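You operate a simulated robot arm through the tools that you are given. There is no shell and no other tool. Be economical: measure what you need, move in short steps, check, and stop when the job is done.

Carry out the task below with a simulated robot arm. There is one attempt and no reset: what you move stays moved.

TASK
Put one of the rubber rings from the metal-leg table top on the green cover plate there.
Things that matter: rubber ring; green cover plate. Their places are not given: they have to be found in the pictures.

Only the result counts: the job must be done as asked and must still hold three seconds after the hand-in. Knocking over, shifting, dropping, spilling or breaking anything else fails it. Lids that push on must go on centred and level and be pressed home; caps that screw on are set level and turned clockwise until they are tight.

THE ROBOT
A 6-joint arm with a two-finger parallel gripper, fixed in place. Base frame: the origin is at the foot of the arm, x ahead of it, y to its left, z up; the work surface is at about z = 0. Units: mm, degrees, N and s.
With the tool pointing down near the work surface it reaches from about 160 to 420 mm from the base axis. Its first joint turns from -66.0 to 66.0 degrees. Payload 1.57 kg.
The TCP is the grasp point between the finger pads, 30 mm short of the fingertips. In the tool frame z runs along the fingers and y along their closing line. Largest opening 80 mm; finger width 17, thickness 12; the body of the gripper, 40 by 82 mm, starts 80 mm behind the TCP.
Orientation is that of the tool frame in the base frame, as a unit quaternion [x, y, z, w]. With the fingers straight down and closing along the base's y, the tool's x points along the base's -x, its y along +y and its z along -z.

THE INTERFACE
- The arm moves only by the tool arm_command. Its argument "steps" is a list of rows, each a list of 5 numbers: the opening in per cent of the stroke, from 0 (shut) to 100 (fully open), then the shift along the base's x, y, z in mm, then the turn about the base's z in rad. In form: [[claw, tx, ty, tz, twist], ...]. A call has 1 to 20 rows; each row is the pose to reach, as a shift and turn from the pose commanded when the call began. Rows are played at 5 a second. More than 50 mm and 8.6 degrees between two rows, or a gripper value outside its range, and nothing of the call is played. A pose out of reach is approached as far as the arm can. The call stops where the force on the tool passes 40 N (or 10 N more than at its start, if that is more) or the arm is blocked; 0.2 s more then pass. Each finger travels about 153 mm/s and halts on what it meets, pressing with about 36 N; the grip force reading is that of the motor and also rises with nothing between the fingers. The clock runs only during rows and for 0.2 s after the last one: add rows that repeat a pose to give the fingers time. It gives the time, the measured TCP pose, the force on the tool (base axes), the opening and the grip force at its end, in the units of the frame above (readings bear some noise).
- Cameras (640 x 400 px; columns grow to the right, rows downward): "scene" is fixed at [42.6, -328.1, 414.7]; the picture's right is [0.87, -0.50, 0.00], its down [-0.33, -0.58, -0.75] and it looks along [0.37, 0.65, -0.67] (base axes); focal length 214 px, centre (320, 200). "wrist" rides on the gripper at [-32, 0, -78] in the tool frame; the picture's right is [0.00, -1.00, 0.00], its down [0.97, 0.00, -0.24] and it looks along [0.24, 0.00, 0.97] (tool axes); focal length 218 px, centre (320, 200).
- get_image(camera): a new picture of that camera. The clock stands still meanwhile.
- measure_at(camera, pixels): for up to 12 pixels [column, row] of the newest picture of that camera ("zoom" is the newest enlarged one), the place [x, y, z] in the base frame of the surface seen there, good to about 2 mm. The clock stands still meanwhile.
- zoom(camera, box): a new picture of the part [left, top, right, bottom] of that camera's present view, enlarged. The clock stands still meanwhile.
- close_job(): hands the job in; it is judged then, once.

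Work in short steps. Measure before you move; look again where a grasp or a placing could have gone wrong, and mend it. You have 60 turns and 20 pictures in all, those below and enlarged ones among them. Open the gripper and draw the arm clear of the work before you hand the job in, unless the task says otherwise; then end with one line.

The tools are called after "Call:" as a command line: name --pt "numbers of a row" for each row, then --argument value for the rest, lists and objects as JSON in quotes. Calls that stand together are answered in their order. arm_command: Moves the arm, as the interface text tells. Its arguments: {"type":"object","properties":{"steps":{"type":"array"}},"required":["steps"]} The other tools are called the same way: get_image (camera) takes a picture; measure_at (camera, pixels) gives the place of the surface under pixels of a picture; zoom (camera, box) takes an enlarged picture of a part of a camera's view; close_job () hands the job in.

At the start:

```text
time_s: 0.0
tcp_pos: [209.6, -92.9, 284.4]
ee_rot: [-0.001, 1.0, 0.0, 0.001]
force: [0.0, -0.4, 0.1]
opening: 79.9
finger_force: 0.0
```

scene: 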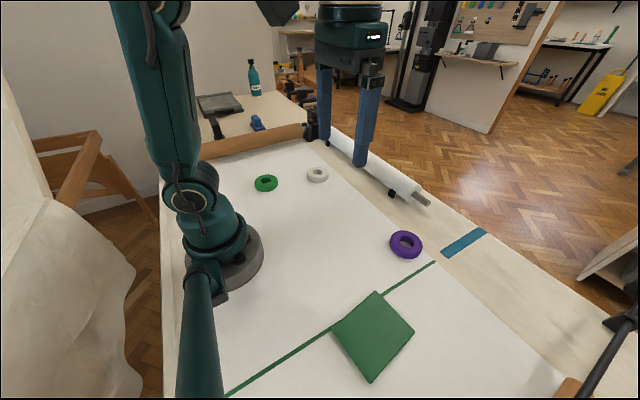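
wrist: 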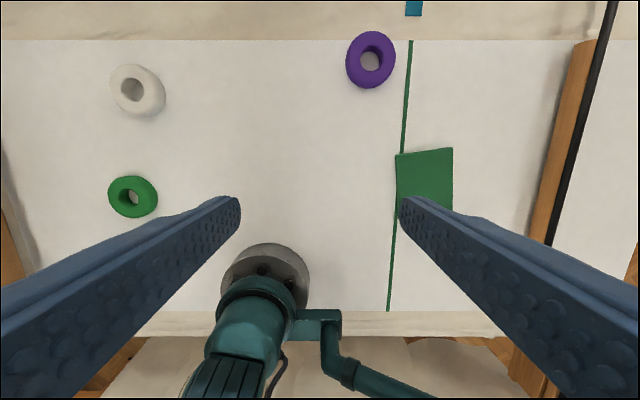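

The scene shows the rings in purple (405,244), white (317,175) and green (266,183), and the green plate at about (373,335). I'll measure the rings and the plate.

Call:
measure_at --camera "scene" --pixels '[[405, 234], [392, 243], [418, 249], [405, 257], [406, 243], [375, 293], [413, 330], [371, 381], [334, 332], [373, 335], [340, 370], [300, 300]]'

Call:
measure_at --camera "wrist" --pixels '[[371, 36], [371, 83], [350, 60], [391, 60], [370, 61], [400, 155], [450, 150], [425, 180], [113, 195], [154, 195], [133, 195], [133, 88]]'

Call:
zoom --camera "scene" --box '[300, 210, 460, 390]'

```text
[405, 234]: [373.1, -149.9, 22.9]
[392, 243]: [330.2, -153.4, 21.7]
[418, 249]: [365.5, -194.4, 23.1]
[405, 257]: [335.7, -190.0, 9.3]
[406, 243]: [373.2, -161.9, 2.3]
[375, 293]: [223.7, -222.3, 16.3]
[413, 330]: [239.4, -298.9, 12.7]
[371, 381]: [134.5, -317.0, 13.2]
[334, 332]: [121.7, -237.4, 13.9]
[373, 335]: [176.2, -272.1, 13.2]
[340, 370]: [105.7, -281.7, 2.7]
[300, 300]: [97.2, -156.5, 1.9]
```

```text
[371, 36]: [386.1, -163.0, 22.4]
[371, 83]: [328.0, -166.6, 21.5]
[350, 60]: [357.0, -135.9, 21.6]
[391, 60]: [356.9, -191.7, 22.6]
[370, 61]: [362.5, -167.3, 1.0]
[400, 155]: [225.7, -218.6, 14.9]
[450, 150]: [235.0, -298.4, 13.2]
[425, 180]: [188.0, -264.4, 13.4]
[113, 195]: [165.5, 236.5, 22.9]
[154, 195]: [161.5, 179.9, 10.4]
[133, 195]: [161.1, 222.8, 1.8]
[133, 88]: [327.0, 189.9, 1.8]
```

```text
2.22 times, centred on (380, 300) of scene
```

zoom: 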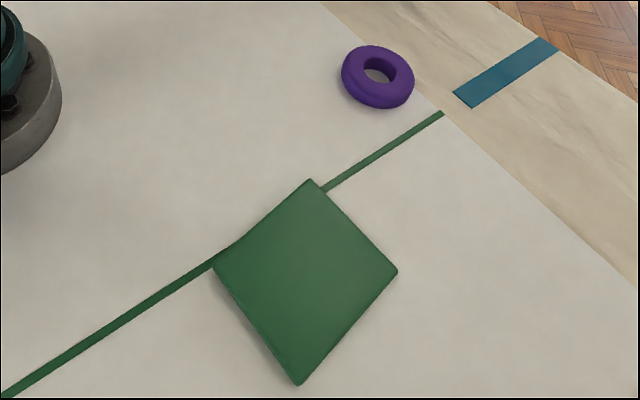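

The purple ring is centred near (357,-165), about 62 mm across, with its top at z≈23. The plate centre is near (180,-268), with its top at z≈13.5. I'll move above the ring at z≈110 and look again.

Call:
arm_command --pt "100 30 -14 -35 0" --pt "100 60 -28 -70 0" --pt "100 90 -42 -105 0" --pt "100 120 -58 -140 0" --pt "100 147.4 -72 -174 0" --pt "100 147.4 -72 -174 0" --pt "100 147.4 -72 -174 0"

Call:
get_image --camera "wrist"

```text
time_s: 1.6
tcp_pos: [357.4, -164.6, 109.8]
ee_rot: [0.0, 1.0, 0.0, 0.001]
force: [-0.1, -0.6, -0.6]
opening: 80.0
finger_force: 0.1
```

```text
16 pictures are left
```

wrist: 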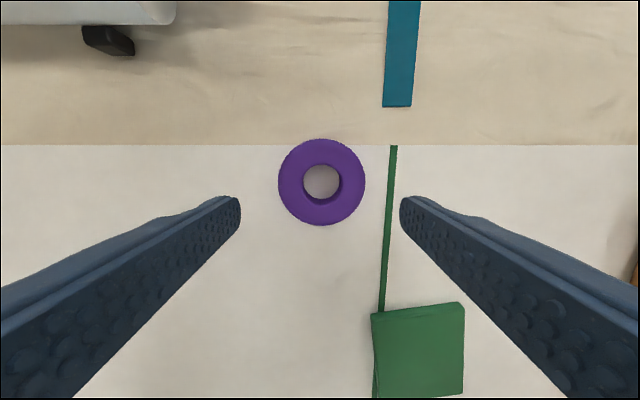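

The ring is seen at columns 278–365 and rows 139–226, centred between the fingers. I'll measure its rim to get the exact centre.

Call:
measure_at --camera "wrist" --pixels '[[321, 143], [321, 222], [281, 182], [362, 182], [321, 182], [290, 182], [353, 182], [321, 152], [321, 214]]'

```text
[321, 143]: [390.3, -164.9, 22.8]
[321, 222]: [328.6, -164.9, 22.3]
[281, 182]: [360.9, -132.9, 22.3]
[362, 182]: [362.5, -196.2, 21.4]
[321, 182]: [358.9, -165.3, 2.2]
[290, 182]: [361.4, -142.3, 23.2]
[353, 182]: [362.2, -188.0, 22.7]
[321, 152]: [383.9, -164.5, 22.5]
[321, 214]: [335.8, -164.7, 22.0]
```

The ring centre is (359.5,-165) and its diameter is about 65. That leaves about 7 mm clearance on each side, so I'll go down to TCP z≈35 and close.

Call:
arm_command --pt "100 2.3 -0.3 -30 0" --pt "100 2.3 -0.3 -55 0" --pt "100 2.3 -0.3 -70 0" --pt "100 2.3 -0.3 -75 0" --pt "100 2.3 -0.3 -75 0" --pt "70 2.3 -0.3 -75 0" --pt "70 2.3 -0.3 -75 0" --pt "70 2.3 -0.3 -75 0"

```text
time_s: 3.4
tcp_pos: [359.7, -164.8, 34.9]
ee_rot: [0.001, 1.0, 0.0, 0.001]
force: [0.5, -0.2, -0.2]
opening: 68.7
finger_force: 36.0
```

The fingers halted at 68.7 mm with 36 N, so the ring is gripped. I'll lift it and check.

Call:
arm_command --pt "60 0 0 10 0" --pt "60 0 0 30 0" --pt "60 0 0 60 0" --pt "60 0 0 85 0" --pt "60 0 0 85 0"

Call:
get_image --camera "scene"

```text
time_s: 4.6
tcp_pos: [357.9, -167.4, 120.8]
ee_rot: [-0.001, 1.0, -0.001, 0.001]
force: [0.7, 0.5, -1.2]
opening: 68.8
finger_force: 35.6
```

```text
15 pictures are left
```

scene: 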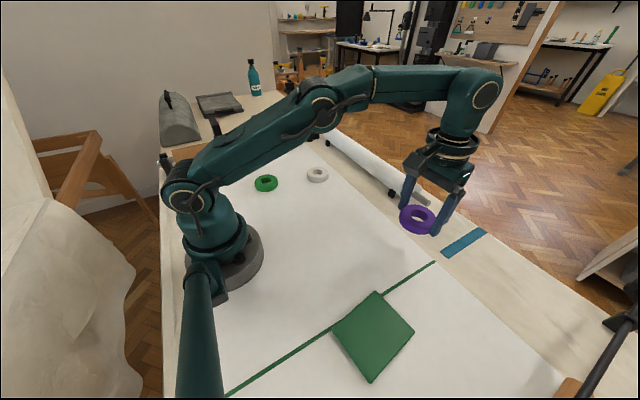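

The ring is held level. I'll carry it over to above the plate at z≈120, and re-measure the plate edges from this picture at the same time.

Call:
measure_at --camera "scene" --pixels '[[375, 295], [411, 330], [371, 379], [336, 332], [374, 335], [394, 313], [392, 354], [353, 356], [355, 314]]'

Call:
arm_command --pt "60 -30 -17 0 0" --pt "60 -60 -34 0 0" --pt "60 -90 -51 0 0" --pt "60 -120 -69 0 0" --pt "60 -150 -86 0 0" --pt "60 -170 -98 0 0" --pt "60 -180 -103.5 0 0" --pt "60 -180 -103.5 0 0" --pt "60 -180 -103.5 0 0"

Call:
get_image --camera "wrist"

Call:
get_image --camera "scene"

```text
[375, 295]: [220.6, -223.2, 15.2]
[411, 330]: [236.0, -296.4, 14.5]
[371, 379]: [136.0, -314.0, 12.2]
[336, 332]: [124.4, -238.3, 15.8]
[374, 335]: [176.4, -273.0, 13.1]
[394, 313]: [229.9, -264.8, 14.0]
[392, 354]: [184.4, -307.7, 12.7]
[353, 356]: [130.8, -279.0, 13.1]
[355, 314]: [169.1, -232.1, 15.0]
```

```text
time_s: 6.6
tcp_pos: [178.0, -269.3, 120.9]
ee_rot: [0.0, 1.0, 0.0, 0.001]
force: [-0.3, -0.1, -0.3]
opening: 68.8
finger_force: 36.0
```

```text
14 pictures are left
```

wrist: 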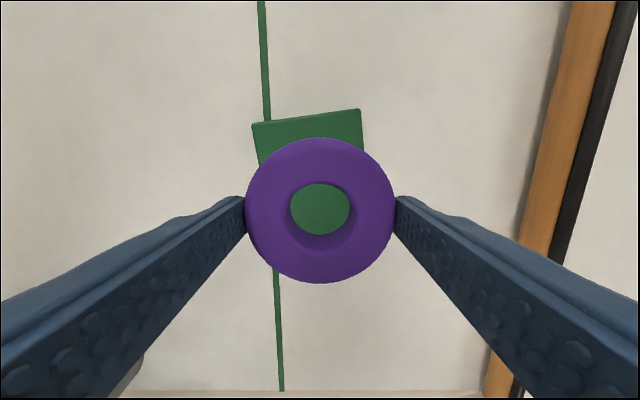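

```text
13 pictures are left
```

scene: 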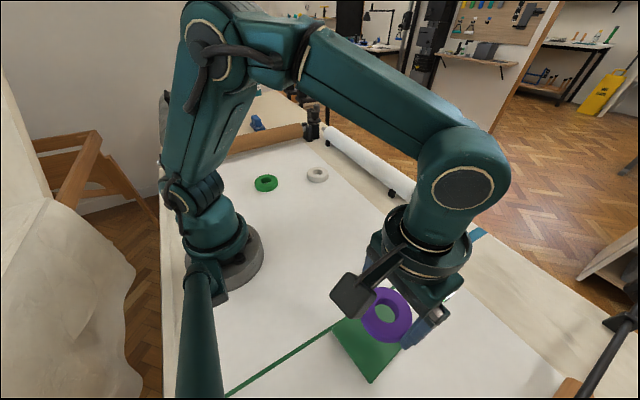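

The ring sits over the plate; the plate centre is about (179.5,-268) and the TCP is at (178,-269.3). I'll lower to a TCP z of about 50, watching the force.

Call:
arm_command --pt "60 1.5 1 -25 0" --pt "60 1.5 1 -45 0" --pt "60 1.5 1 -60 0" --pt "60 1.5 1 -66 0" --pt "60 1.5 1 -69 0" --pt "60 1.5 1 -71 0" --pt "60 1.5 1 -71 0"

Call:
zoom --camera "scene" --box '[300, 250, 460, 390]'

```text
time_s: 8.2
tcp_pos: [180.8, -267.5, 49.7]
ee_rot: [0.0, 1.0, 0.001, 0.001]
force: [0.8, 1.5, 8.5]
opening: 68.6
finger_force: 36.0
```

```text
2.86 times, centred on (380, 320) of scene
```

zoom: 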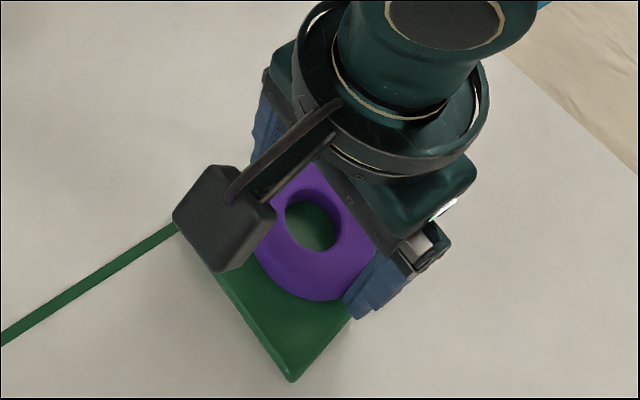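

The force reads 8.5 N upward, so the ring is resting on the plate. I'll open and draw straight up.

Call:
arm_command --pt "90 0 0 0 0" --pt "100 0 0 0 0" --pt "100 0 0 0 0" --pt "100 0 0 10 0" --pt "100 0 0 40 0" --pt "100 0 0 80 0" --pt "100 0 0 120 0" --pt "100 10 45 130 0" --pt "100 20 90 140 0" --pt "100 30 135 140 0" --pt "100 30 135 140 0"

Call:
zoom --camera "scene" --box '[300, 250, 460, 390]'

```text
time_s: 10.6
tcp_pos: [209.0, -131.8, 190.8]
ee_rot: [0.0, 1.0, 0.0, 0.001]
force: [1.0, 0.5, -0.3]
opening: 79.9
finger_force: 0.0
```

```text
2.86 times, centred on (380, 320) of scene
```

zoom: 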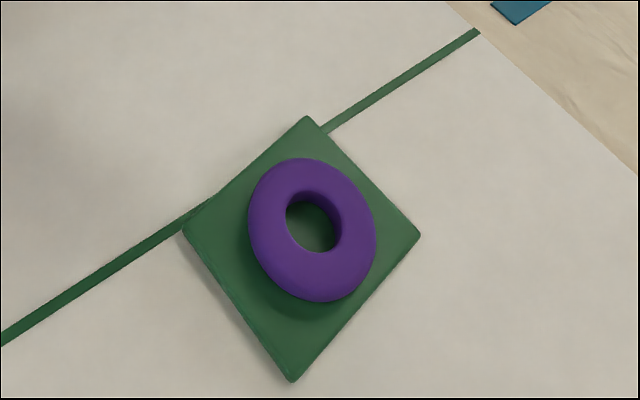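

The ring lies flat and central on the plate, the plate hasn't moved, and the arm is clear. I'll hand the job in.

Call:
close_job

```text
The job is handed in.
```

The purple rubber ring is resting flat and centred on the green cover plate, the gripper is open and clear, and the job is handed in.
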